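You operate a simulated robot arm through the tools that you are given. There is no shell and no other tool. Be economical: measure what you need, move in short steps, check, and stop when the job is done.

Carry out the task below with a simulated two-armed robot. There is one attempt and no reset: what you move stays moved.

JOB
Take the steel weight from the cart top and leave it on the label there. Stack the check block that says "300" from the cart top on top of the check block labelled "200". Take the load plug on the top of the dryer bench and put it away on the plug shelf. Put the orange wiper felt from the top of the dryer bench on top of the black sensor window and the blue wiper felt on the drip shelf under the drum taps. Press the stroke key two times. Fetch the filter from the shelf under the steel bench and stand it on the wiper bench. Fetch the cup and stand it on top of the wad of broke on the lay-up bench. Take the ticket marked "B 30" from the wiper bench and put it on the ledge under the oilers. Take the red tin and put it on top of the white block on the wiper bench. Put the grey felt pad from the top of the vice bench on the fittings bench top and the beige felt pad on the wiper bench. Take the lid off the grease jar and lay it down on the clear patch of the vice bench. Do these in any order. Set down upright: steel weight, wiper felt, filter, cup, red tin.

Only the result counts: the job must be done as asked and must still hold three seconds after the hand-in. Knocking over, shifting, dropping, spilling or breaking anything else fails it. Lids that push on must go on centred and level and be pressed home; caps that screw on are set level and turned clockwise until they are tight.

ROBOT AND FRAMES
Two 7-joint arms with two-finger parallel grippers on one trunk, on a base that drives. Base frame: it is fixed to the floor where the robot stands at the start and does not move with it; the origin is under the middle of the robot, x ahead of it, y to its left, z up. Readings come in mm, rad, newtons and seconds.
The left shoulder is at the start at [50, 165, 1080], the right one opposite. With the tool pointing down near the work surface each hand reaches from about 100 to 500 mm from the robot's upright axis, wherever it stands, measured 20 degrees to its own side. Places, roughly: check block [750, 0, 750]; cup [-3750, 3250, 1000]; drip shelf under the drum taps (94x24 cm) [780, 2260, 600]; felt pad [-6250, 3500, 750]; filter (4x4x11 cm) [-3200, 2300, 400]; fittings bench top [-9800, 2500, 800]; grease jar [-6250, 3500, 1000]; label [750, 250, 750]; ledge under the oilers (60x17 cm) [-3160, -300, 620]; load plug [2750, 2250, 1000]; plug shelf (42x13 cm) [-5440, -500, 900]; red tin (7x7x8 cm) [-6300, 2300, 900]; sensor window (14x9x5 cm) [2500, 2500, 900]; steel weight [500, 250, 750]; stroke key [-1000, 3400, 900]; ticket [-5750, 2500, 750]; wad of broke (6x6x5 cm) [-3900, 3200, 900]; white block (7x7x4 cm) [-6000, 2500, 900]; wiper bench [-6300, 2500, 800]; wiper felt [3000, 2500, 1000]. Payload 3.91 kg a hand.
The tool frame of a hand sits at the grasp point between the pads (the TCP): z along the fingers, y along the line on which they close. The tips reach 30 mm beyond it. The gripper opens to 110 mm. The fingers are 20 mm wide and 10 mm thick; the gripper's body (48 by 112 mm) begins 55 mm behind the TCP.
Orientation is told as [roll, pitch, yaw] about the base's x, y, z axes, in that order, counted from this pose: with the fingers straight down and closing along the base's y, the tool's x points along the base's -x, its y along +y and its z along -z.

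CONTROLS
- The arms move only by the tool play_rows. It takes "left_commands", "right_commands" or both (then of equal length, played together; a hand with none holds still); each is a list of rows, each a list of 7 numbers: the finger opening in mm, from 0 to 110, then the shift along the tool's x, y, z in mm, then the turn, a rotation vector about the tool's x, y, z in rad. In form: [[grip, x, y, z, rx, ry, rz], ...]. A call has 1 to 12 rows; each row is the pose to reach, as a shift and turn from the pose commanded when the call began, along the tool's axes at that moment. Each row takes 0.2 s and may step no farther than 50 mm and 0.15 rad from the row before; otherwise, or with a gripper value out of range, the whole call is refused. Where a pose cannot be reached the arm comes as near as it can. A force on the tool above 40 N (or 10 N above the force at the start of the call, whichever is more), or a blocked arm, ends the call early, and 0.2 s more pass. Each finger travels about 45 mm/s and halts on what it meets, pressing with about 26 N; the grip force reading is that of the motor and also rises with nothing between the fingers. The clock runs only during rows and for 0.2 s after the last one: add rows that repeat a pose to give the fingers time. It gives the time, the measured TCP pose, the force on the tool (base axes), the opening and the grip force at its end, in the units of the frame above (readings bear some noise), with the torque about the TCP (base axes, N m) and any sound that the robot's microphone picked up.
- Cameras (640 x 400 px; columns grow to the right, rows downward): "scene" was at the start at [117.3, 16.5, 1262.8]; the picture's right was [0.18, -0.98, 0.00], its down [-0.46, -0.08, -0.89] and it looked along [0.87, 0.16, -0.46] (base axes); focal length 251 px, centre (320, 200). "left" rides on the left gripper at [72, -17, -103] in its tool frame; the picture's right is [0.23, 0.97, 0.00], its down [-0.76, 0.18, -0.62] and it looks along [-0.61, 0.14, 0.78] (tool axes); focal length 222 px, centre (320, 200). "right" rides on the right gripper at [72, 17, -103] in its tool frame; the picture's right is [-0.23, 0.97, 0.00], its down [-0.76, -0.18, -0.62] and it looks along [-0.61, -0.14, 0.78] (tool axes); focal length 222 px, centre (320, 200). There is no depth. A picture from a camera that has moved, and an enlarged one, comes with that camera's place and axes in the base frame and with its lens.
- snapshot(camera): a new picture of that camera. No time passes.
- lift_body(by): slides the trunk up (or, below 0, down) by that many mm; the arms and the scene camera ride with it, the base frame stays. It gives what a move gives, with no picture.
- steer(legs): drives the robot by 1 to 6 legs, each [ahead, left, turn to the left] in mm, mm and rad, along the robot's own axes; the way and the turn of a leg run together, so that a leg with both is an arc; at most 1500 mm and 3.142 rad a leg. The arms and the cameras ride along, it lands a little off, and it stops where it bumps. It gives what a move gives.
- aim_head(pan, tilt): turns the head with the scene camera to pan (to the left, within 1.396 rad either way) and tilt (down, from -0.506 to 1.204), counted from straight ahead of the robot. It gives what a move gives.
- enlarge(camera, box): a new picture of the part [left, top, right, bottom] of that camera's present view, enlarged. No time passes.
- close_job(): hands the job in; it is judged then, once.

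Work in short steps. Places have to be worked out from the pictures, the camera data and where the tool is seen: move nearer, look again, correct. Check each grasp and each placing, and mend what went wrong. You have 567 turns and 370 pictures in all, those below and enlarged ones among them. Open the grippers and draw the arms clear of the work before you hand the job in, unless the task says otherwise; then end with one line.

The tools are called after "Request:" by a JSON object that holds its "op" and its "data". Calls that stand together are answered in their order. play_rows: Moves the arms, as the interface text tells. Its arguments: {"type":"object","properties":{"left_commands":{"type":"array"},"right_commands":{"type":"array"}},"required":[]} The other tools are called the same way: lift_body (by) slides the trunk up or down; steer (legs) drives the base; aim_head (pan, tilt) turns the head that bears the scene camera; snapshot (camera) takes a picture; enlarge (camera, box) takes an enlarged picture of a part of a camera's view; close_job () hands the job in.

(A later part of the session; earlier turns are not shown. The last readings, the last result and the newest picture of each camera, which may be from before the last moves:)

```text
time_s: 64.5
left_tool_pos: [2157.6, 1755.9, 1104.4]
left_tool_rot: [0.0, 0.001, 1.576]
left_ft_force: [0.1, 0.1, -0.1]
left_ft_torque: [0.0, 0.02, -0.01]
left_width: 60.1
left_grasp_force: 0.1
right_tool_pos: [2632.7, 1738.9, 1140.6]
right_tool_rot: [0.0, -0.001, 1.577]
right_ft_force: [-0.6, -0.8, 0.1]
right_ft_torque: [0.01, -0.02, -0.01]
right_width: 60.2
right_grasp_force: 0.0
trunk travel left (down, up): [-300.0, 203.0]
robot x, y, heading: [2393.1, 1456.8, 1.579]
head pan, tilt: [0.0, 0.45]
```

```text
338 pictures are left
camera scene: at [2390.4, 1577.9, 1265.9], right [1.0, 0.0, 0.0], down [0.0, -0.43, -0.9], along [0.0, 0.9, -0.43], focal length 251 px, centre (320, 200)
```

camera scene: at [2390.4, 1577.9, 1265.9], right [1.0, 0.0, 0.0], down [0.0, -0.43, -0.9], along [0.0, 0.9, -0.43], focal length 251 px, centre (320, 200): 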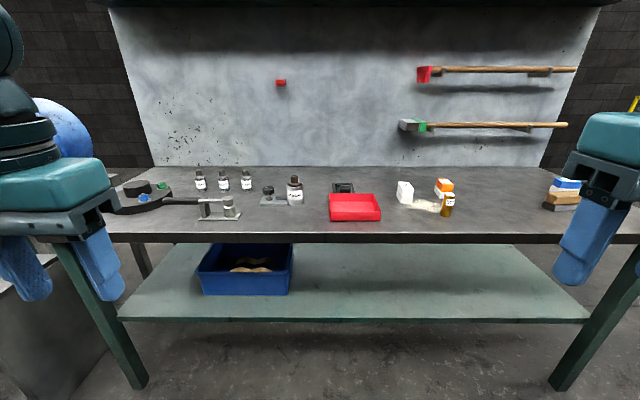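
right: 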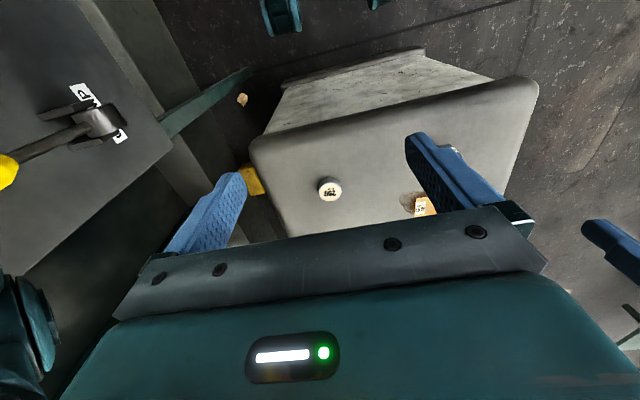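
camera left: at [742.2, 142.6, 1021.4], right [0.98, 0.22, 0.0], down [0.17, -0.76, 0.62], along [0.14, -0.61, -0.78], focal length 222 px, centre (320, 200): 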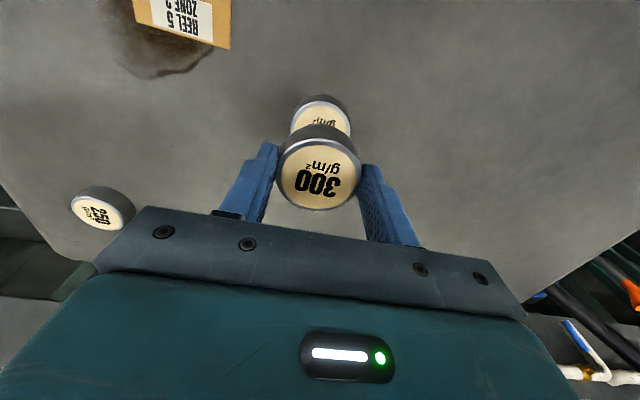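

Request:
{"op": "enlarge", "data": {"camera": "scene", "box": [300, 160, 480, 250]}}

Request:
{"op": "enlarge", "data": {"camera": "scene", "box": [100, 160, 310, 240]}}

Request:
{"op": "enlarge", "data": {"camera": "scene", "box": [500, 150, 640, 240]}}

```text
3.56 times, centred on (390, 205) of scene
camera zoom: at [2390.4, 1577.9, 1265.9], right [1.0, 0.0, 0.0], down [0.0, -0.43, -0.9], along [0.0, 0.9, -0.43], focal length 894 px, centre (71, 182)
```

zoom: 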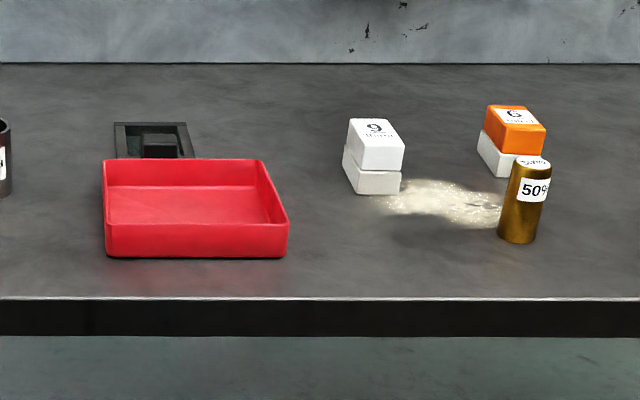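

```text
3.05 times, centred on (205, 200) of scene
camera zoom: at [2390.4, 1577.9, 1265.9], right [1.0, 0.0, 0.0], down [0.0, -0.43, -0.9], along [0.0, 0.9, -0.43], focal length 766 px, centre (670, 200)
```

zoom: 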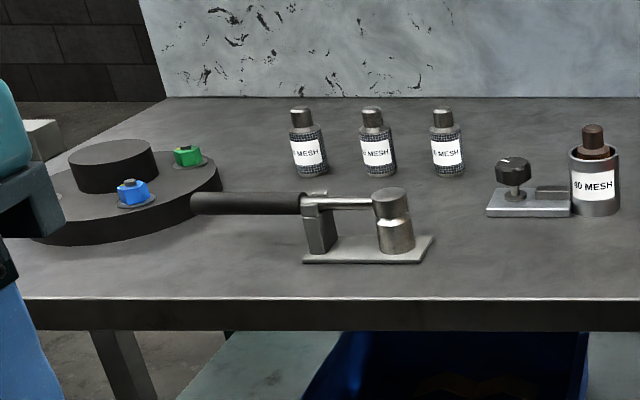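

```text
4.44 times, centred on (570, 195) of scene
camera zoom: at [2390.4, 1577.9, 1265.9], right [1.0, 0.0, 0.0], down [0.0, -0.43, -0.9], along [0.0, 0.9, -0.43], focal length 1117 px, centre (-791, 222)
```

zoom: 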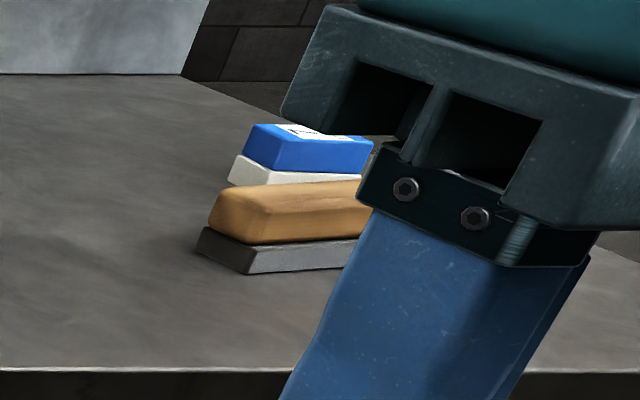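

Identified: brass cylinder "50%" = load plug, black frame behind red tray = sensor window, felts with white bases. I move closer to (2640,1840) and look down.

Request:
{"op": "steer", "data": {"legs": [[0, -250, 0], [360, 0, 0]]}}

Request:
{"op": "aim_head", "data": {"pan": 0, "tilt": 0.65}}

Request:
{"op": "snapshot", "data": {"camera": "scene"}}

Request:
{"op": "snapshot", "data": {"camera": "right"}}

```text
time_s: 68.3
left_tool_pos: [2407.0, 2115.2, 1104.9]
left_tool_rot: [0.0, 0.004, 1.573]
left_ft_force: [0.0, 0.2, 0.2]
left_ft_torque: [-0.04, 0.03, 0.0]
left_width: 59.9
left_grasp_force: 0.1
right_tool_pos: [2882.4, 2098.1, 1141.3]
right_tool_rot: [0.0, 0.0, 1.571]
right_ft_force: [-0.1, 0.8, 0.0]
right_ft_torque: [-0.01, 0.01, 0.02]
right_width: 60.0
right_grasp_force: 0.1
trunk travel left (down, up): [-300.0, 203.0]
robot x, y, heading: [2644.3, 1815.8, 1.568]
head pan, tilt: [0.0, 0.45]
```

```text
time_s: 69.0
left_tool_pos: [2407.8, 2114.2, 1104.2]
left_tool_rot: [-0.001, 0.001, 1.573]
left_ft_force: [-0.7, 0.1, 0.6]
left_ft_torque: [0.01, 0.0, 0.03]
left_width: 60.0
left_grasp_force: 0.1
right_tool_pos: [2883.3, 2097.8, 1143.0]
right_tool_rot: [0.0, 0.0, 1.57]
right_ft_force: [-0.5, -1.3, 0.6]
right_ft_torque: [0.01, 0.0, 0.0]
right_width: 60.1
right_grasp_force: 0.1
trunk travel left (down, up): [-300.0, 203.0]
robot x, y, heading: [2640.3, 1814.5, 1.572]
head pan, tilt: [0.0, 0.649]
```

```text
334 pictures are left
camera scene: at [2639.9, 1932.1, 1248.1], right [1.0, 0.0, 0.0], down [0.0, -0.6, -0.8], along [0.0, 0.8, -0.6], focal length 251 px, centre (320, 200)
```

scene: 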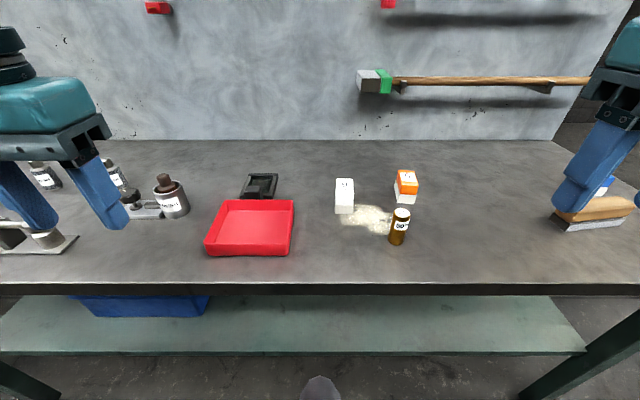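

```text
333 pictures are left
camera right: at [2867.2, 2024.9, 1245.0], right [-0.97, 0.23, 0.0], down [0.18, 0.76, 0.62], along [0.14, 0.61, -0.78], focal length 222 px, centre (320, 200)
```

right: 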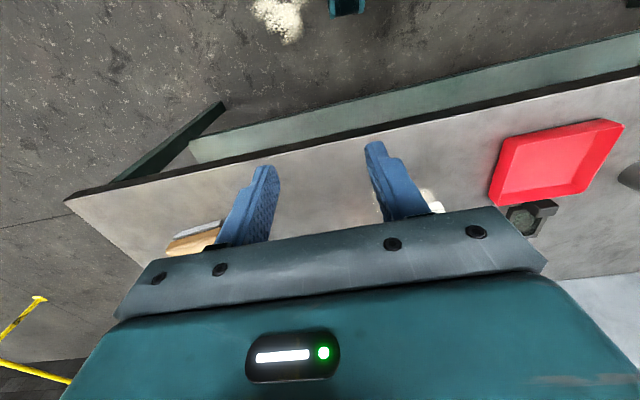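

Request:
{"op": "enlarge", "data": {"camera": "scene", "box": [190, 150, 440, 270]}}

Request:
{"op": "enlarge", "data": {"camera": "scene", "box": [220, 160, 300, 210]}}

Request:
{"op": "enlarge", "data": {"camera": "scene", "box": [540, 160, 640, 240]}}

```text
2.56 times, centred on (315, 210) of scene
camera zoom: at [2639.9, 1932.1, 1248.1], right [1.0, 0.0, 0.0], down [0.0, -0.6, -0.8], along [0.0, 0.8, -0.6], focal length 643 px, centre (333, 174)
```

zoom: 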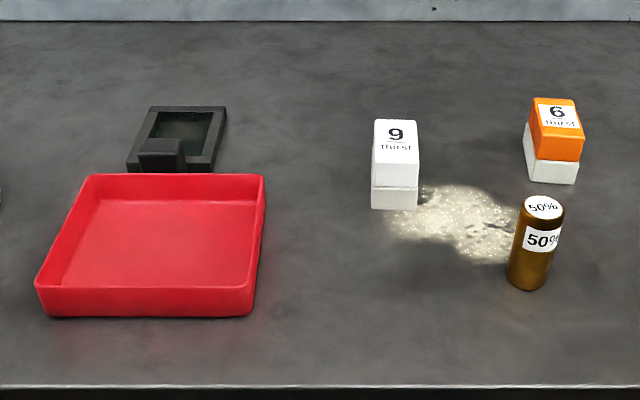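

```text
8.00 times, centred on (260, 185) of scene
camera zoom: at [2639.9, 1932.1, 1248.1], right [1.0, 0.0, 0.0], down [0.0, -0.6, -0.8], along [0.0, 0.8, -0.6], focal length 2010 px, centre (800, 320)
```

zoom: 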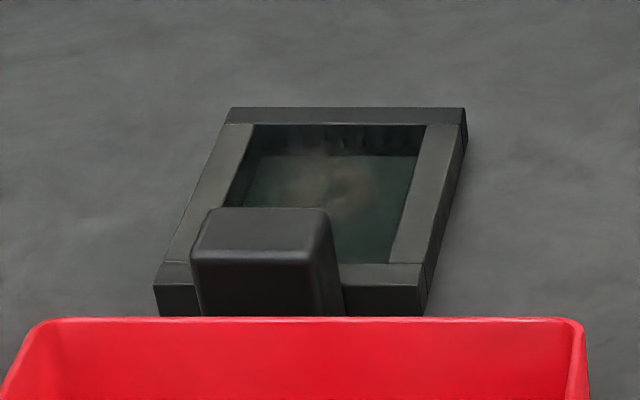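

```text
5.00 times, centred on (590, 200) of scene
camera zoom: at [2639.9, 1932.1, 1248.1], right [1.0, 0.0, 0.0], down [0.0, -0.6, -0.8], along [0.0, 0.8, -0.6], focal length 1257 px, centre (-1030, 200)
```

zoom: 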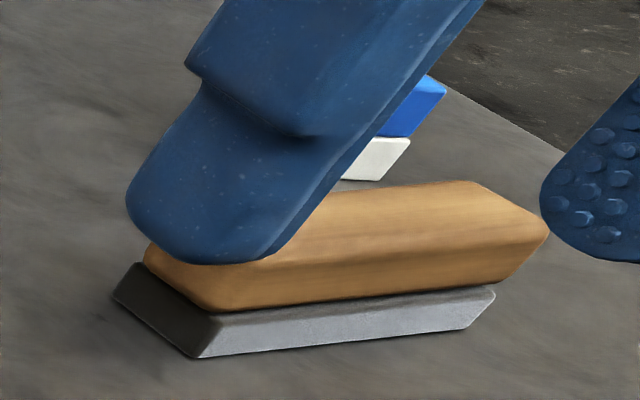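

I move the left hand over the sensor window to view it from above.

Request:
{"op": "play_rows", "data": {"left_commands": [[60, -40, -20, 0, 0, 0, 0], [60, -80, -40, 0, 0, 0, 0], [60, -120, -60, 0, 0, 0, 0], [60, -160, -80, 0, 0, 0, 0], [60, -180, -80, 0, 0, 0, 0], [60, -180, -80, 0, 0, 0, 0]]}}

Request:
{"op": "enlarge", "data": {"camera": "left", "box": [160, 0, 480, 200]}}

```text
time_s: 70.4
left_tool_pos: [2488.2, 2295.8, 1104.3]
left_tool_rot: [0.0, 0.0, 1.571]
left_ft_force: [-0.3, -0.6, -0.7]
left_ft_torque: [-0.01, 0.0, 0.0]
left_width: 59.9
left_grasp_force: 0.1
right_tool_pos: [2883.6, 2096.9, 1141.6]
right_tool_rot: [0.001, 0.0, 1.571]
right_ft_force: [0.2, 0.3, 0.1]
right_ft_torque: [0.03, 0.02, -0.01]
right_width: 60.1
right_grasp_force: 0.0
trunk travel left (down, up): [-300.0, 203.0]
robot x, y, heading: [2642.3, 1816.4, 1.569]
head pan, tilt: [0.0, 0.649]
```

```text
2.00 times, centred on (320, 100) of left
camera zoom: at [2505.1, 2222.5, 1207.9], right [-0.97, -0.23, 0.0], down [-0.18, 0.76, 0.62], along [-0.14, 0.61, -0.78], focal length 444 px, centre (320, 400)
```

zoom: 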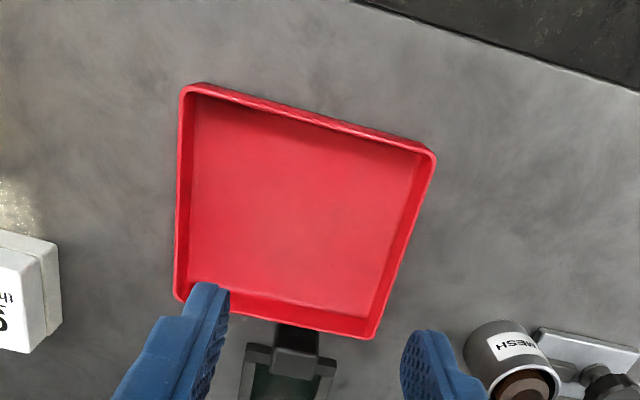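

I go 100 mm further forward.

Request:
{"op": "play_rows", "data": {"left_commands": [[100, -40, 10, -10, 0, 0, 0], [100, -80, 20, -20, 0, 0, 0], [100, -110, 20, -20, 0, 0, 0], [100, -110, 20, -20, 0, 0, 0]]}}

Request:
{"op": "enlarge", "data": {"camera": "left", "box": [160, 0, 480, 200]}}

```text
time_s: 71.4
left_tool_pos: [2467.9, 2405.5, 1123.7]
left_tool_rot: [0.0, 0.002, 1.569]
left_ft_force: [0.3, -0.2, -1.3]
left_ft_torque: [-0.01, 0.0, 0.01]
left_width: 100.0
left_grasp_force: 0.0
right_tool_pos: [2882.8, 2097.2, 1141.8]
right_tool_rot: [0.0, -0.001, 1.57]
right_ft_force: [-0.3, 0.4, 0.1]
right_ft_torque: [0.0, 0.0, 0.0]
right_width: 60.1
right_grasp_force: 0.0
trunk travel left (down, up): [-300.0, 203.0]
robot x, y, heading: [2641.7, 1815.5, 1.576]
head pan, tilt: [0.0, 0.649]
```

```text
2.00 times, centred on (320, 100) of left
camera zoom: at [2483.9, 2332.8, 1227.3], right [-0.97, -0.23, 0.0], down [-0.18, 0.76, 0.62], along [-0.14, 0.61, -0.78], focal length 444 px, centre (320, 400)
```

zoom: 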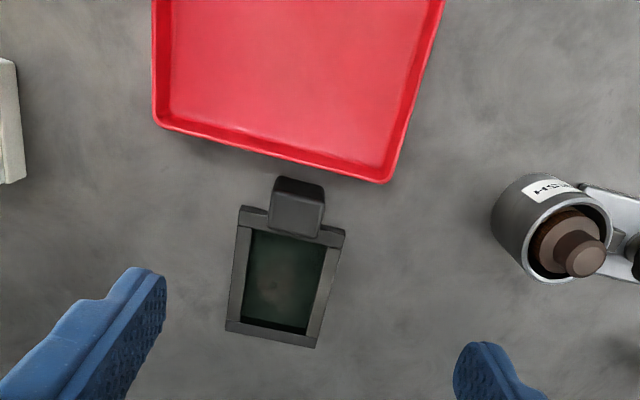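

The window assembly has glass frame (centre ≈(2478,2490), top ≈z 883) with a taller black block on its front. I retract the left hand, drive 95 mm closer and inspect felts with the right hand camera.

Request:
{"op": "play_rows", "data": {"left_commands": [[60, 40, 10, 0, 0, 0, 0], [60, 80, 20, 0, 0, 0, 0], [60, 120, 30, 0, 0, 0, 0], [60, 160, 40, 0, 0, 0, 0], [60, 200, 50, 0, 0, 0, 0]]}}

Request:
{"op": "steer", "data": {"legs": [[95, 0, 0]]}}

Request:
{"op": "play_rows", "data": {"right_commands": [[100, 0, 25, 0, 0, 0, 0], [100, 0, 50, 0, 0, 0, 0], [100, 0, 75, 0, 0, 0, 0], [100, 0, 75, 0, 0, 0, 0]]}}

Request:
{"op": "snapshot", "data": {"camera": "scene"}}

Request:
{"op": "snapshot", "data": {"camera": "right"}}

```text
time_s: 72.6
left_tool_pos: [2417.3, 2204.1, 1124.3]
left_tool_rot: [-0.001, 0.003, 1.572]
left_ft_force: [-0.2, -0.6, -0.7]
left_ft_torque: [-0.02, -0.02, -0.01]
left_width: 59.9
left_grasp_force: 0.1
right_tool_pos: [2883.1, 2096.9, 1141.1]
right_tool_rot: [-0.001, -0.001, 1.571]
right_ft_force: [-0.1, 0.6, 0.1]
right_ft_torque: [0.0, -0.02, 0.0]
right_width: 60.2
right_grasp_force: 0.0
trunk travel left (down, up): [-300.0, 203.0]
robot x, y, heading: [2639.5, 1815.0, 1.572]
head pan, tilt: [0.0, 0.649]
```

```text
time_s: 73.7
left_tool_pos: [2418.0, 2298.7, 1124.0]
left_tool_rot: [0.0, 0.002, 1.573]
left_ft_force: [-0.5, 0.2, 0.4]
left_ft_torque: [-0.03, 0.0, -0.05]
left_width: 59.9
left_grasp_force: 0.1
right_tool_pos: [2883.6, 2192.3, 1142.3]
right_tool_rot: [0.001, 0.001, 1.572]
right_ft_force: [-0.1, -0.5, -0.4]
right_ft_torque: [0.0, 0.02, -0.01]
right_width: 59.9
right_grasp_force: 0.0
trunk travel left (down, up): [-300.0, 203.0]
robot x, y, heading: [2641.0, 1907.6, 1.575]
head pan, tilt: [0.0, 0.649]
```

```text
time_s: 74.7
left_tool_pos: [2418.3, 2298.4, 1125.3]
left_tool_rot: [-0.001, 0.002, 1.573]
left_ft_force: [-0.1, -1.0, 1.0]
left_ft_torque: [0.02, 0.0, -0.01]
left_width: 60.3
left_grasp_force: 0.1
right_tool_pos: [2808.2, 2190.8, 1141.5]
right_tool_rot: [0.0, 0.0, 1.572]
right_ft_force: [0.6, -0.8, -0.2]
right_ft_torque: [0.01, 0.03, 0.0]
right_width: 100.0
right_grasp_force: 0.1
trunk travel left (down, up): [-300.0, 203.0]
robot x, y, heading: [2639.3, 1908.5, 1.571]
head pan, tilt: [0.0, 0.649]
```

```text
327 pictures are left
camera scene: at [2640.0, 2025.9, 1248.0], right [1.0, 0.0, 0.0], down [0.0, -0.6, -0.8], along [0.0, 0.8, -0.6], focal length 251 px, centre (320, 200)
```

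scene: 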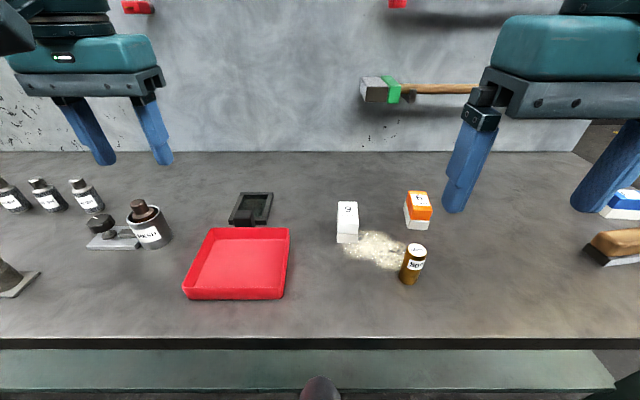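

```text
326 pictures are left
camera right: at [2792.2, 2118.4, 1244.7], right [-0.97, 0.23, 0.0], down [0.18, 0.76, 0.62], along [0.14, 0.61, -0.78], focal length 222 px, centre (320, 200)
```

right: 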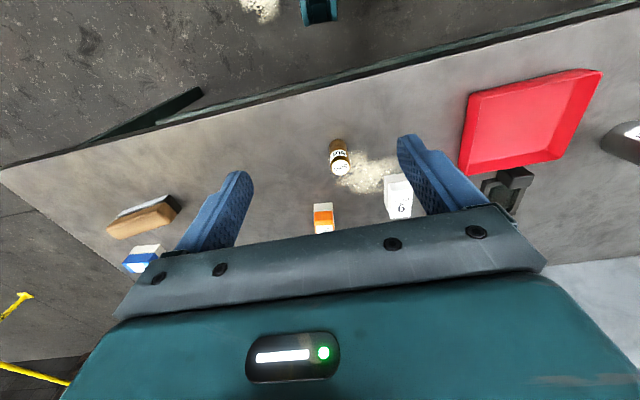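

Plug top triangulates to (2803,2311,929). I zoom for the felts.

Request:
{"op": "enlarge", "data": {"camera": "scene", "box": [320, 170, 460, 290]}}

Request:
{"op": "enlarge", "data": {"camera": "right", "box": [260, 110, 460, 250]}}

```text
3.33 times, centred on (390, 230) of scene
camera zoom: at [2640.0, 2025.9, 1248.0], right [1.0, 0.0, 0.0], down [0.0, -0.6, -0.8], along [0.0, 0.8, -0.6], focal length 838 px, centre (87, 100)
```

zoom: 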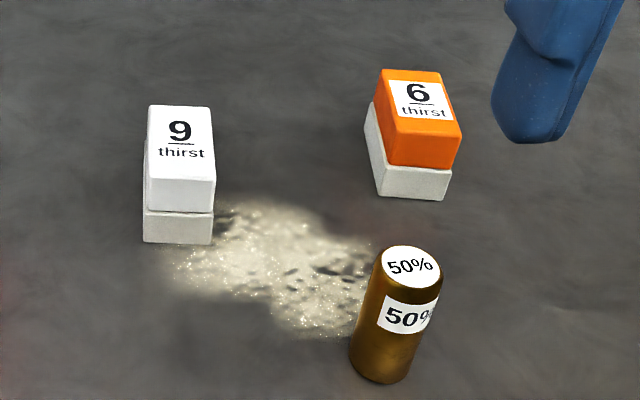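

```text
2.86 times, centred on (360, 180) of right
camera zoom: at [2792.2, 2118.4, 1244.7], right [-0.97, 0.23, 0.0], down [0.18, 0.76, 0.62], along [0.14, 0.61, -0.78], focal length 635 px, centre (206, 257)
```

zoom: 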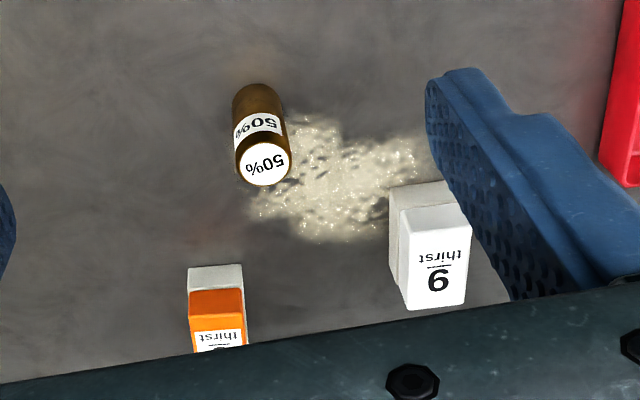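

I move the right hand in front of/above the orange felt for a close view.

Request:
{"op": "play_rows", "data": {"right_commands": [[100, -40, -15, 10, 0, 0, 0], [100, -80, -30, 20, 0, 0, 0], [100, -120, -45, 40, 0, 0, 0], [100, -160, -45, 60, 0, 0, 0], [100, -180, -45, 80, 0, 0, 0], [100, -180, -45, 80, 0, 0, 0]]}}

Request:
{"op": "snapshot", "data": {"camera": "right"}}

Request:
{"op": "enlarge", "data": {"camera": "right", "box": [260, 60, 420, 220]}}

```text
time_s: 76.1
left_tool_pos: [2417.9, 2299.4, 1125.3]
left_tool_rot: [0.0, 0.001, 1.572]
left_ft_force: [0.0, 0.2, -0.9]
left_ft_torque: [-0.01, 0.03, -0.01]
left_width: 60.0
left_grasp_force: 0.0
right_tool_pos: [2852.9, 2370.2, 1062.7]
right_tool_rot: [0.0, -0.003, 1.571]
right_ft_force: [0.5, 0.1, -0.7]
right_ft_torque: [0.01, -0.02, 0.03]
right_width: 99.9
right_grasp_force: 0.0
trunk travel left (down, up): [-300.0, 203.0]
robot x, y, heading: [2643.4, 1913.4, 1.577]
head pan, tilt: [0.0, 0.649]
```

```text
323 pictures are left
camera right: at [2837.3, 2298.2, 1165.8], right [-0.97, 0.23, 0.0], down [0.18, 0.76, 0.62], along [0.14, 0.61, -0.78], focal length 222 px, centre (320, 200)
```

right: 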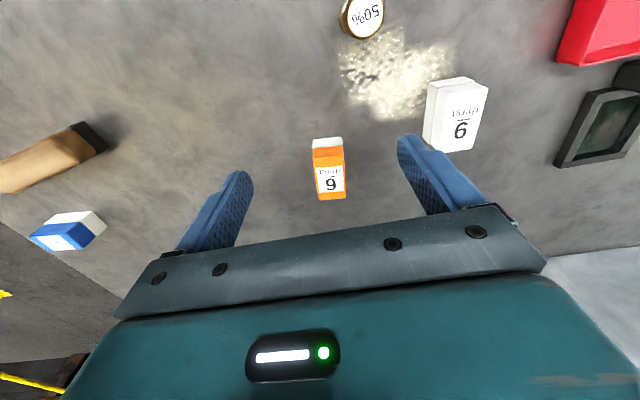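

```text
2.50 times, centred on (340, 140) of right
camera zoom: at [2837.3, 2298.2, 1165.8], right [-0.97, 0.23, 0.0], down [0.18, 0.76, 0.62], along [0.14, 0.61, -0.78], focal length 555 px, centre (270, 350)
```

zoom: 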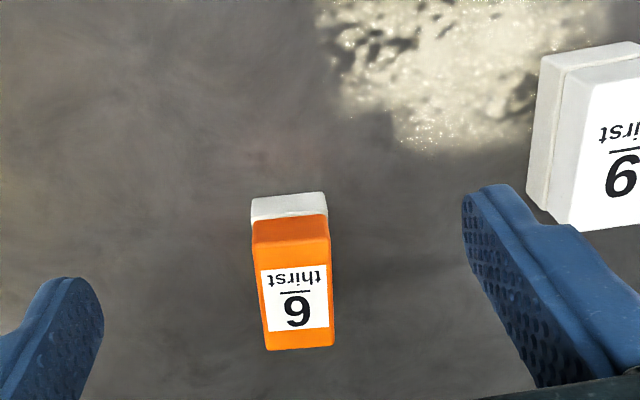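

Orange felt: centre (2861,2463), top z≈915, yaw ≈−0.13. I align and descend to grip the orange body.

Request:
{"op": "play_rows", "data": {"right_commands": [[80, -40, -8, 0, 0, 0, 0.06], [80, -80, -8, 0, 0, 0, 0.13], [80, -93, -8, 40, 0, 0, 0.13], [80, -93, -8, 80, 0, 0, 0.13], [80, -93, -8, 95, 0, 0, 0.13], [80, -93, -8, 95, 0, 0, 0.13]]}}

Request:
{"op": "snapshot", "data": {"camera": "right"}}

Request:
{"op": "enlarge", "data": {"camera": "scene", "box": [350, 130, 490, 240]}}

```text
time_s: 77.5
left_tool_pos: [2417.5, 2298.9, 1124.6]
left_tool_rot: [-0.001, 0.0, 1.573]
left_ft_force: [0.7, -0.4, -0.1]
left_ft_torque: [0.01, 0.0, -0.01]
left_width: 60.1
left_grasp_force: 0.1
right_tool_pos: [2860.3, 2465.0, 967.5]
right_tool_rot: [0.001, 0.001, 1.44]
right_ft_force: [0.2, -0.2, -0.4]
right_ft_torque: [-0.02, -0.03, 0.02]
right_width: 80.3
right_grasp_force: 0.1
trunk travel left (down, up): [-300.0, 203.0]
robot x, y, heading: [2642.2, 1912.5, 1.57]
head pan, tilt: [0.0, 0.649]
```

```text
321 pictures are left
camera right: at [2835.7, 2394.6, 1070.8], right [-0.94, 0.35, 0.0], down [0.27, 0.73, 0.62], along [0.22, 0.58, -0.78], focal length 222 px, centre (320, 200)
```

right: 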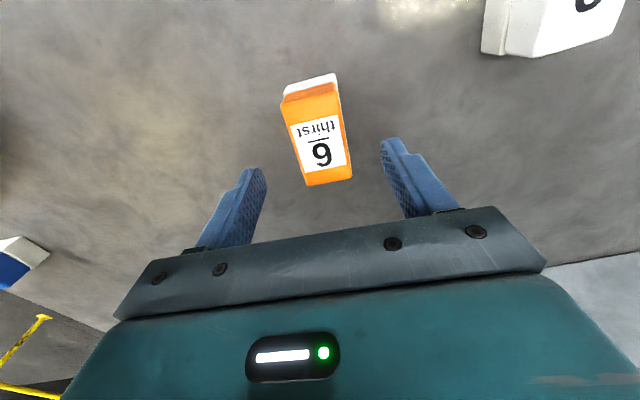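

```text
3.64 times, centred on (420, 185) of scene
camera zoom: at [2639.9, 2025.9, 1248.0], right [1.0, 0.0, 0.0], down [0.0, -0.6, -0.8], along [0.0, 0.8, -0.6], focal length 914 px, centre (-44, 254)
```

zoom: 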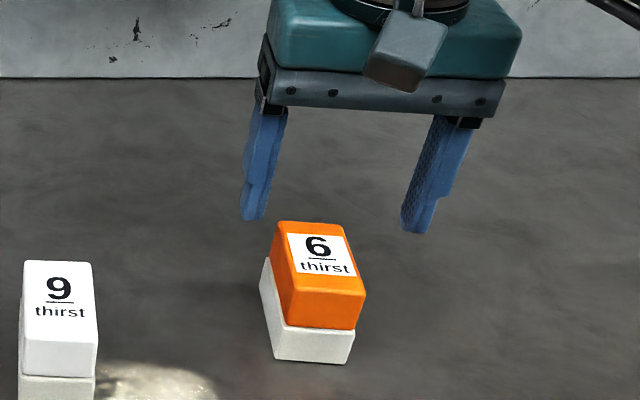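

Alignment confirmed (centre ≈(2860.6,2462)). Descend and close.

Request:
{"op": "play_rows", "data": {"right_commands": [[80, 3, 0, 25, 0, 0, 0.02], [80, 3, 0, 45, 0, 0, 0.02], [80, 3, 0, 53, 0, 0, 0.02], [80, 3, 0, 53, 0, 0, 0.02], [25, 3, 0, 53, 0, 0, 0.02], [25, 3, 0, 53, 0, 0, 0.02], [25, 3, 0, 53, 0, 0, 0.02], [25, 3, 0, 53, 0, 0, 0.02], [25, 3, 0, 53, 0, 0, 0.02], [25, 3, 0, 53, 0, 0, 0.02]]}}

Request:
{"op": "snapshot", "data": {"camera": "right"}}

```text
time_s: 79.7
left_tool_pos: [2418.2, 2298.5, 1124.6]
left_tool_rot: [0.0, 0.001, 1.572]
left_ft_force: [0.7, 0.4, -0.3]
left_ft_torque: [0.03, -0.04, -0.03]
left_width: 59.9
left_grasp_force: 0.0
right_tool_pos: [2859.7, 2460.3, 914.0]
right_tool_rot: [0.0, 0.001, 1.422]
right_ft_force: [-0.2, 0.5, -0.1]
right_ft_torque: [0.01, -0.07, 0.0]
right_width: 41.4
right_grasp_force: 26.6
trunk travel left (down, up): [-300.0, 203.0]
robot x, y, heading: [2643.1, 1907.1, 1.569]
head pan, tilt: [0.0, 0.649]
```

```text
319 pictures are left
camera right: at [2832.6, 2392.6, 1017.8], right [-0.93, 0.37, 0.0], down [0.29, 0.73, 0.62], along [0.23, 0.58, -0.78], focal length 222 px, centre (320, 200)
```

right: 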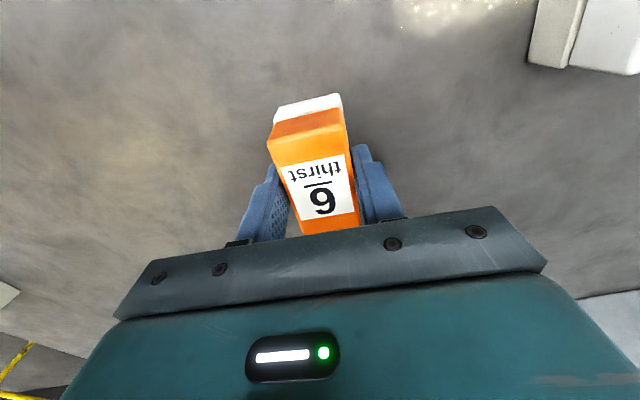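

Gripped. Lift high, tuck left hand back, then strafe left 230 so the window is ahead of the right arm.

Request:
{"op": "play_rows", "data": {"right_commands": [[25, 0, 0, -40, 0, 0, 0], [25, 0, 0, -80, 0, 0, 0], [25, 20, 0, -120, 0, 0, 0], [25, 60, 0, -150, 0, 0, 0], [25, 100, 0, -170, 0, 0, 0]], "left_commands": [[60, 20, 10, 0, 0, 0, 0], [60, 40, 20, 0, 0, 0, 0], [60, 60, 30, 0, 0, 0, 0], [60, 80, 40, 0, 0, 0, 0], [60, 100, 50, 0, 0, 0, 0]]}}

Request:
{"op": "steer", "data": {"legs": [[0, 230, 0]]}}

Request:
{"op": "snapshot", "data": {"camera": "scene"}}

```text
time_s: 80.9
left_tool_pos: [2366.8, 2197.3, 1124.8]
left_tool_rot: [0.0, 0.001, 1.574]
left_ft_force: [0.6, -0.7, 0.0]
left_ft_torque: [-0.02, 0.05, -0.02]
left_width: 59.9
left_grasp_force: 0.1
right_tool_pos: [2846.0, 2362.5, 1084.7]
right_tool_rot: [0.001, -0.001, 1.421]
right_ft_force: [0.2, 0.1, -0.7]
right_ft_torque: [0.0, 0.0, -0.01]
right_width: 41.2
right_grasp_force: 26.5
trunk travel left (down, up): [-300.0, 203.0]
robot x, y, heading: [2641.2, 1909.3, 1.57]
head pan, tilt: [0.0, 0.649]
```

```text
time_s: 82.7
left_tool_pos: [2137.6, 2198.3, 1125.7]
left_tool_rot: [0.0, 0.003, 1.573]
left_ft_force: [0.3, 0.5, -0.6]
left_ft_torque: [0.01, -0.01, -0.05]
left_width: 60.1
left_grasp_force: 0.0
right_tool_pos: [2616.7, 2362.9, 1084.1]
right_tool_rot: [0.001, 0.0, 1.423]
right_ft_force: [-0.7, -0.2, -0.8]
right_ft_torque: [-0.01, -0.01, 0.0]
right_width: 41.3
right_grasp_force: 25.9
trunk travel left (down, up): [-300.0, 203.0]
robot x, y, heading: [2410.4, 1911.3, 1.573]
head pan, tilt: [0.0, 0.649]
```

```text
318 pictures are left
camera scene: at [2409.9, 2025.8, 1248.0], right [1.0, 0.0, 0.0], down [0.0, -0.6, -0.8], along [0.0, 0.8, -0.6], focal length 251 px, centre (320, 200)
```

scene: 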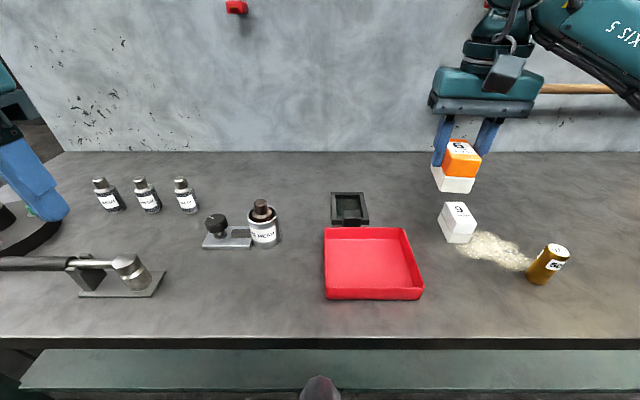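

I bring the felt, turned square, near the window to view it.

Request:
{"op": "play_rows", "data": {"right_commands": [[25, -5, 35, 5, 0, 0, -0.05], [25, -10, 70, 10, 0, 0, -0.1], [25, -15, 105, 15, 0, 0, -0.15], [25, -20, 139, 20, 0, 0, -0.15], [25, -20, 139, 20, 0, 0, -0.15]]}}

Request:
{"op": "snapshot", "data": {"camera": "right"}}

Request:
{"op": "enlarge", "data": {"camera": "scene", "box": [280, 130, 420, 240]}}

```text
time_s: 83.8
left_tool_pos: [2138.7, 2198.4, 1125.0]
left_tool_rot: [-0.001, 0.002, 1.571]
left_ft_force: [0.4, -0.1, -0.1]
left_ft_torque: [-0.01, 0.0, 0.02]
left_width: 60.0
left_grasp_force: 0.1
right_tool_pos: [2481.7, 2403.5, 1063.9]
right_tool_rot: [0.0, 0.0, 1.573]
right_ft_force: [-0.2, 0.1, -1.4]
right_ft_torque: [0.01, -0.03, 0.0]
right_width: 41.3
right_grasp_force: 25.8
trunk travel left (down, up): [-300.0, 203.0]
robot x, y, heading: [2410.4, 1907.9, 1.571]
head pan, tilt: [0.0, 0.649]
```

```text
317 pictures are left
camera right: at [2466.0, 2331.1, 1167.6], right [-0.97, 0.23, 0.0], down [0.18, 0.76, 0.62], along [0.14, 0.61, -0.78], focal length 222 px, centre (320, 200)
```

right: 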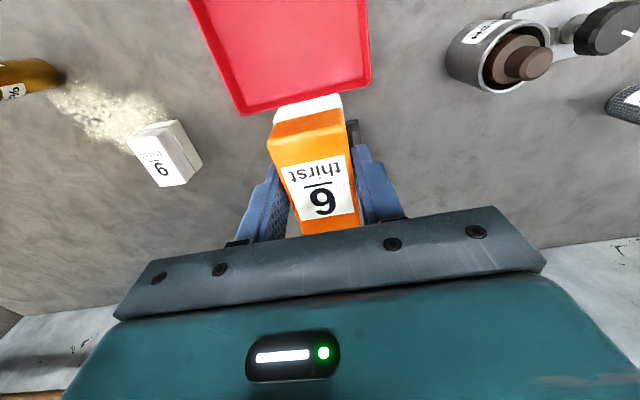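

```text
3.64 times, centred on (350, 185) of scene
camera zoom: at [2410.7, 2025.8, 1248.0], right [1.0, 0.0, 0.0], down [0.0, -0.6, -0.8], along [0.0, 0.8, -0.6], focal length 914 px, centre (211, 254)
```

zoom: 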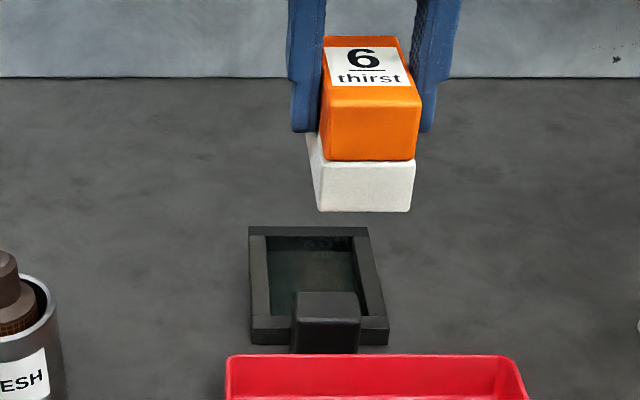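

The felt (≈41×70) nearly equals the recess length, so I'll lay it across the frame, spanning the side rails. I turn the hand 90° clockwise.

Request:
{"op": "play_rows", "data": {"right_commands": [[25, 0, 0, 0, 0, 0, 0.14], [25, 0, 0, 0, 0, 0, 0.28], [25, 0, 0, 0, 0, 0, 0.42], [25, 0, 0, 0, 0, 0, 0.56], [25, 0, 0, 0, 0, 0, 0.7], [25, 0, 0, 0, 0, 0, 0.84], [25, 0, 0, 0, 0, 0, 0.98], [25, 0, 0, 0, 0, 0, 1.12], [25, 0, 0, 0, 0, 0, 1.26], [25, 0, 0, 0, 0, 0, 1.4], [25, 0, 0, 0, 0, 0, 1.54], [25, 0, 0, 0, 0, 0, 1.57]]}}

Request:
{"op": "snapshot", "data": {"camera": "right"}}

Request:
{"op": "enlarge", "data": {"camera": "scene", "box": [280, 130, 420, 240]}}

```text
time_s: 86.5
left_tool_pos: [2138.0, 2197.9, 1124.4]
left_tool_rot: [0.0, 0.002, 1.572]
left_ft_force: [-0.2, 0.4, 0.3]
left_ft_torque: [-0.01, 0.0, 0.0]
left_width: 60.0
left_grasp_force: 0.0
right_tool_pos: [2481.7, 2403.5, 1064.4]
right_tool_rot: [-0.001, 0.0, 0.002]
right_ft_force: [-0.6, -0.3, -0.8]
right_ft_torque: [0.01, 0.02, 0.02]
right_width: 41.3
right_grasp_force: 25.5
trunk travel left (down, up): [-300.0, 203.0]
robot x, y, heading: [2410.3, 1913.6, 1.574]
head pan, tilt: [0.0, 0.649]
```

```text
315 pictures are left
camera right: at [2409.9, 2420.6, 1167.7], right [0.23, 0.97, 0.0], down [0.76, -0.18, 0.62], along [0.61, -0.14, -0.78], focal length 222 px, centre (320, 200)
```

right: 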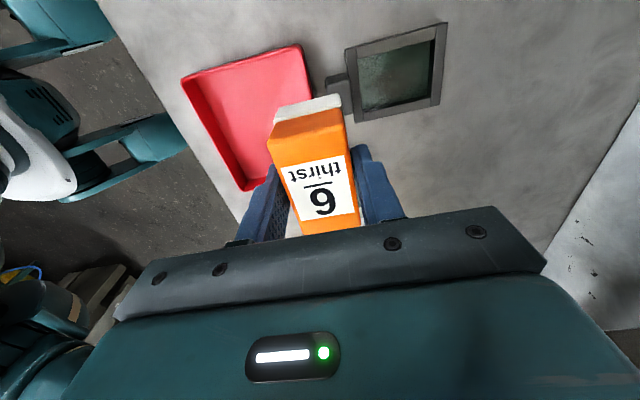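

```text
3.64 times, centred on (350, 185) of scene
camera zoom: at [2410.5, 2025.8, 1248.0], right [1.0, 0.0, 0.0], down [0.0, -0.6, -0.8], along [0.0, 0.8, -0.6], focal length 914 px, centre (211, 254)
```

zoom: 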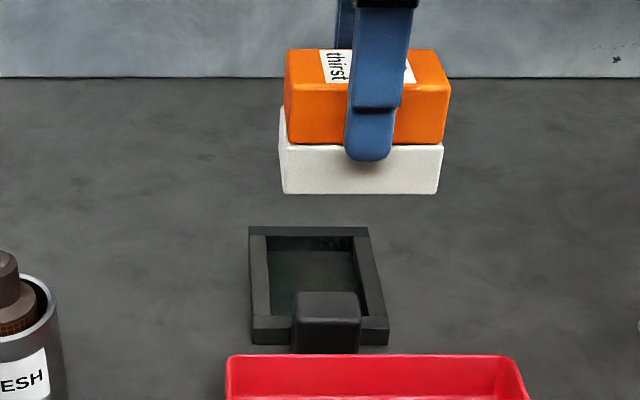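

Frame centre (2479,2494.5); felt centre is 2 mm left of TCP, bottom 49 mm below it. I move over and lower to just above.

Request:
{"op": "play_rows", "data": {"right_commands": [[25, 0, 45, 0, 0, 0, 0], [25, 0, 91, 0, 0, 0, 0], [25, 0, 91, 40, 0, 0, 0], [25, 0, 91, 80, 0, 0, 0], [25, 0, 91, 112, 0, 0, 0], [25, 0, 91, 112, 0, 0, 0]]}}

Request:
{"op": "snapshot", "data": {"camera": "right"}}

Request:
{"op": "enlarge", "data": {"camera": "scene", "box": [280, 130, 420, 240]}}

```text
time_s: 87.8
left_tool_pos: [2138.0, 2198.8, 1125.1]
left_tool_rot: [0.001, 0.003, 1.574]
left_ft_force: [0.7, 0.7, -0.1]
left_ft_torque: [0.03, 0.0, 0.02]
left_width: 60.1
left_grasp_force: 0.2
right_tool_pos: [2482.2, 2495.5, 953.4]
right_tool_rot: [0.003, -0.001, 0.001]
right_ft_force: [-0.4, -0.2, -1.0]
right_ft_torque: [0.0, 0.0, 0.02]
right_width: 41.5
right_grasp_force: 25.9
trunk travel left (down, up): [-300.0, 203.0]
robot x, y, heading: [2412.6, 1909.1, 1.575]
head pan, tilt: [0.0, 0.649]
```

```text
313 pictures are left
camera right: at [2410.0, 2511.8, 1055.9], right [0.22, 0.97, 0.0], down [0.76, -0.18, 0.62], along [0.61, -0.14, -0.78], focal length 222 px, centre (320, 200)
```

right: 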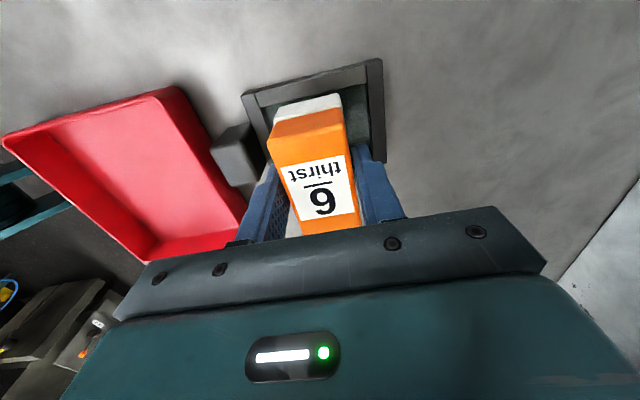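

```text
3.64 times, centred on (350, 185) of scene
camera zoom: at [2410.4, 2025.8, 1248.0], right [1.0, 0.0, 0.0], down [0.0, -0.6, -0.8], along [0.0, 0.8, -0.6], focal length 914 px, centre (211, 254)
```

zoom: 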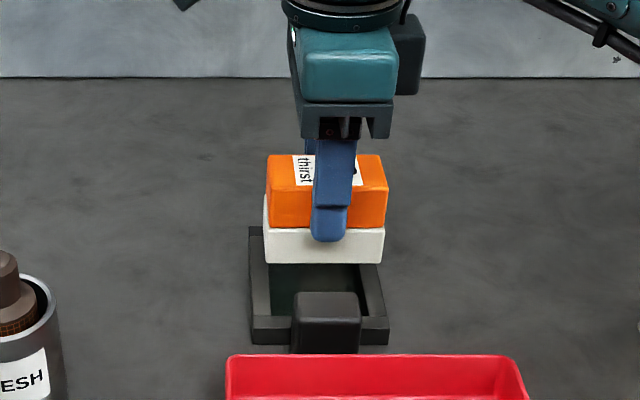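

Slight 1.5 mm shift, then lower to contact.

Request:
{"op": "play_rows", "data": {"right_commands": [[25, 1.5, -1, 6, 0, 0, 0], [25, 1.5, -1, 12, 0, 0, 0], [25, 1.5, -1, 15, 0, 0, 0], [25, 1.5, -1, 17, 0, 0, 0], [25, 1.5, -1, 18, 0, 0, 0], [25, 1.5, -1, 18, 0, 0, 0]]}}

Request:
{"op": "enlarge", "data": {"camera": "scene", "box": [310, 150, 390, 220]}}

```text
time_s: 89.2
left_tool_pos: [2138.0, 2198.6, 1124.8]
left_tool_rot: [-0.001, 0.001, 1.573]
left_ft_force: [-0.3, 0.5, -0.4]
left_ft_torque: [0.01, 0.0, -0.03]
left_width: 60.1
left_grasp_force: 0.1
right_tool_pos: [2479.6, 2494.3, 934.9]
right_tool_rot: [0.002, -0.001, 0.002]
right_ft_force: [0.1, 0.4, -1.5]
right_ft_torque: [-0.02, 0.0, 0.01]
right_width: 41.1
right_grasp_force: 25.6
trunk travel left (down, up): [-300.0, 203.0]
robot x, y, heading: [2413.0, 1905.7, 1.572]
head pan, tilt: [0.0, 0.649]
```

```text
5.71 times, centred on (350, 185) of scene
camera zoom: at [2410.5, 2025.8, 1248.0], right [1.0, 0.0, 0.0], down [0.0, -0.6, -0.8], along [0.0, 0.8, -0.6], focal length 1436 px, centre (149, 286)
```

zoom: 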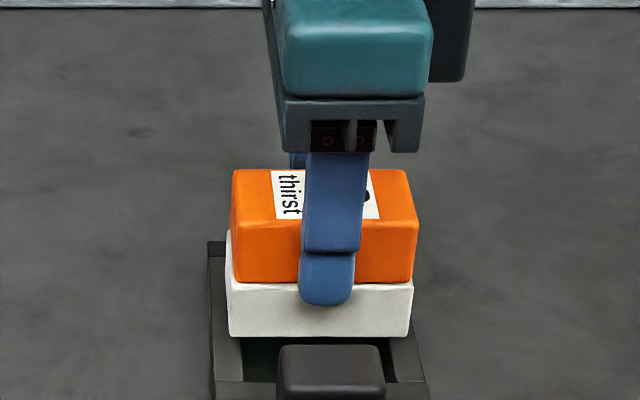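

Still a bit above; step down until contact.

Request:
{"op": "play_rows", "data": {"right_commands": [[25, 0, 0, 2, 0, 0, 0], [25, 0, 0, 4, 0, 0, 0], [25, 0, 0, 5, 0, 0, 0], [25, 0, 0, 6, 0, 0, 0], [25, 0, 0, 7, 0, 0, 0], [25, 0, 0, 8, 0, 0, 0]]}}

Request:
{"op": "enlarge", "data": {"camera": "scene", "box": [310, 150, 390, 220]}}

```text
time_s: 90.7
left_tool_pos: [2137.5, 2197.5, 1125.2]
left_tool_rot: [0.002, 0.0, 1.572]
left_ft_force: [0.3, -0.7, 0.5]
left_ft_torque: [-0.01, -0.03, -0.01]
left_width: 60.1
left_grasp_force: 0.1
right_tool_pos: [2480.2, 2493.4, 929.2]
right_tool_rot: [0.003, 0.001, 0.001]
right_ft_force: [0.2, 0.6, 10.0]
right_ft_torque: [-0.22, -0.26, 0.03]
right_width: 41.3
right_grasp_force: 25.5
trunk travel left (down, up): [-300.0, 203.0]
robot x, y, heading: [2412.8, 1913.4, 1.573]
head pan, tilt: [0.0, 0.649]
```

```text
5.71 times, centred on (350, 185) of scene
camera zoom: at [2410.3, 2024.9, 1248.3], right [1.0, 0.0, 0.0], down [0.0, -0.6, -0.8], along [0.0, 0.8, -0.6], focal length 1436 px, centre (149, 286)
```

zoom: 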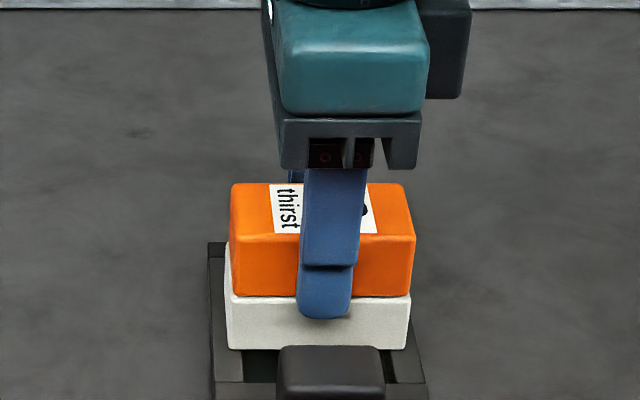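

Contact at the expected height, on both rails. Release and rise.

Request:
{"op": "play_rows", "data": {"right_commands": [[50, 0, 0, -1, 0, 0, 0], [60, 0, 0, -1, 0, 0, 0], [60, 0, 0, -1, 0, 0, 0], [60, 0, 0, -1, 0, 0, 0], [60, 0, 0, -40, 0, 0, 0], [60, 0, 0, -80, 0, 0, 0], [60, 0, 0, -120, 0, 0, 0]]}}

Request:
{"op": "enlarge", "data": {"camera": "scene", "box": [310, 150, 390, 220]}}

Request:
{"op": "snapshot", "data": {"camera": "right"}}

```text
time_s: 92.2
left_tool_pos: [2138.5, 2197.5, 1125.1]
left_tool_rot: [0.001, 0.001, 1.573]
left_ft_force: [-0.1, 0.5, 1.4]
left_ft_torque: [0.0, -0.02, 0.03]
left_width: 60.1
left_grasp_force: 0.1
right_tool_pos: [2480.4, 2494.7, 1046.0]
right_tool_rot: [0.002, 0.0, 0.003]
right_ft_force: [0.0, -0.6, 0.0]
right_ft_torque: [-0.03, 0.02, -0.03]
right_width: 59.9
right_grasp_force: 0.1
trunk travel left (down, up): [-300.0, 203.0]
robot x, y, heading: [2409.6, 1906.7, 1.568]
head pan, tilt: [0.0, 0.649]
```

```text
5.71 times, centred on (350, 185) of scene
camera zoom: at [2410.3, 2025.4, 1248.0], right [1.0, 0.0, 0.0], down [0.0, -0.6, -0.8], along [0.0, 0.8, -0.6], focal length 1436 px, centre (149, 286)
```

zoom: 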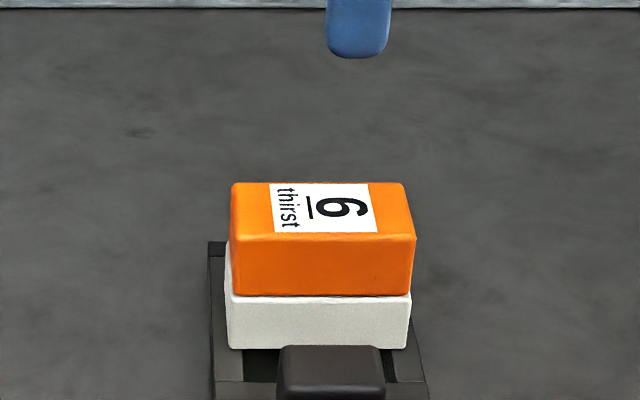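

```text
308 pictures are left
camera right: at [2409.5, 2510.6, 1150.0], right [0.23, 0.97, 0.0], down [0.76, -0.18, 0.62], along [0.61, -0.14, -0.78], focal length 222 px, centre (320, 200)
```

right: 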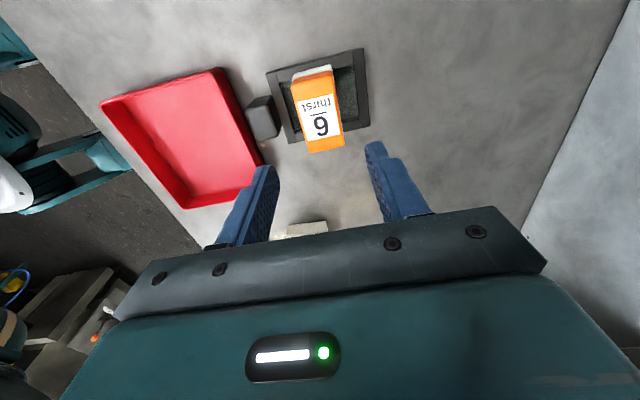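

Felt is level on the frame. I turn the right hand back and retract, then look at the white patch on the floor.

Request:
{"op": "play_rows", "data": {"right_commands": [[60, 0, -20, -10, 0, 0, -0.14], [60, 0, -40, -20, 0, 0, -0.28], [60, 0, -60, -30, 0, 0, -0.42], [60, 0, -80, -40, 0, 0, -0.56], [60, 0, -100, -50, 0, 0, -0.7], [60, 0, -120, -60, 0, 0, -0.84], [60, 0, -140, -60, 0, 0, -0.98], [60, -20, -160, -60, 0, 0, -1.12], [60, -40, -180, -60, 0, 0, -1.26], [60, -60, -200, -60, 0, 0, -1.4], [60, -80, -210, -60, 0, 0, -1.54], [60, -100, -220, -60, 0, 0, -1.57]]}}

Request:
{"op": "steer", "data": {"legs": [[0, -330, 0]]}}

Request:
{"op": "aim_head", "data": {"pan": -0.6, "tilt": 0.8}}

Request:
{"op": "snapshot", "data": {"camera": "scene"}}

```text
time_s: 94.8
left_tool_pos: [2138.9, 2197.5, 1125.0]
left_tool_rot: [0.0, -0.001, 1.572]
left_ft_force: [-1.0, -0.5, -0.4]
left_ft_torque: [0.02, 0.02, 0.0]
left_width: 60.0
left_grasp_force: 0.1
right_tool_pos: [2580.6, 2273.3, 1105.7]
right_tool_rot: [0.001, -0.001, 1.575]
right_ft_force: [0.5, -0.7, 0.9]
right_ft_torque: [0.02, -0.01, 0.0]
right_width: 59.9
right_grasp_force: 0.1
trunk travel left (down, up): [-300.0, 203.0]
robot x, y, heading: [2413.4, 1905.7, 1.581]
head pan, tilt: [0.0, 0.649]
```

```text
time_s: 97.0
left_tool_pos: [2464.9, 2199.5, 1125.1]
left_tool_rot: [-0.001, 0.002, 1.57]
left_ft_force: [-0.1, -0.4, -0.4]
left_ft_torque: [-0.02, 0.01, -0.04]
left_width: 60.2
left_grasp_force: 0.0
right_tool_pos: [2907.9, 2273.1, 1106.7]
right_tool_rot: [-0.001, -0.001, 1.571]
right_ft_force: [0.1, -0.8, -0.4]
right_ft_torque: [0.0, -0.01, 0.01]
right_width: 59.9
right_grasp_force: 0.1
trunk travel left (down, up): [-300.0, 203.0]
robot x, y, heading: [2737.7, 1912.1, 1.573]
head pan, tilt: [0.0, 0.649]
```

```text
time_s: 98.0
left_tool_pos: [2465.2, 2199.1, 1124.4]
left_tool_rot: [-0.001, 0.003, 1.57]
left_ft_force: [-0.2, -0.2, 0.4]
left_ft_torque: [-0.02, 0.01, 0.0]
left_width: 59.7
left_grasp_force: 0.1
right_tool_pos: [2907.2, 2273.1, 1106.1]
right_tool_rot: [0.0, -0.002, 1.572]
right_ft_force: [-0.3, -0.4, -0.4]
right_ft_torque: [0.02, 0.03, 0.0]
right_width: 60.2
right_grasp_force: 0.0
trunk travel left (down, up): [-300.0, 203.0]
robot x, y, heading: [2741.4, 1907.5, 1.566]
head pan, tilt: [-0.6, 0.799]
```

```text
307 pictures are left
camera scene: at [2782.7, 2005.9, 1235.4], right [0.83, -0.56, 0.0], down [-0.4, -0.59, -0.7], along [0.39, 0.58, -0.72], focal length 251 px, centre (320, 200)
```

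scene: 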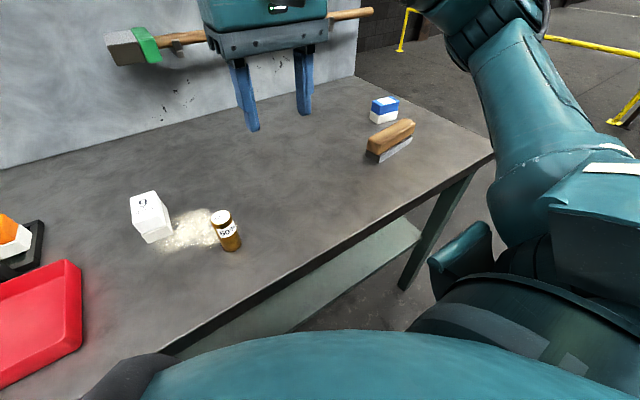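

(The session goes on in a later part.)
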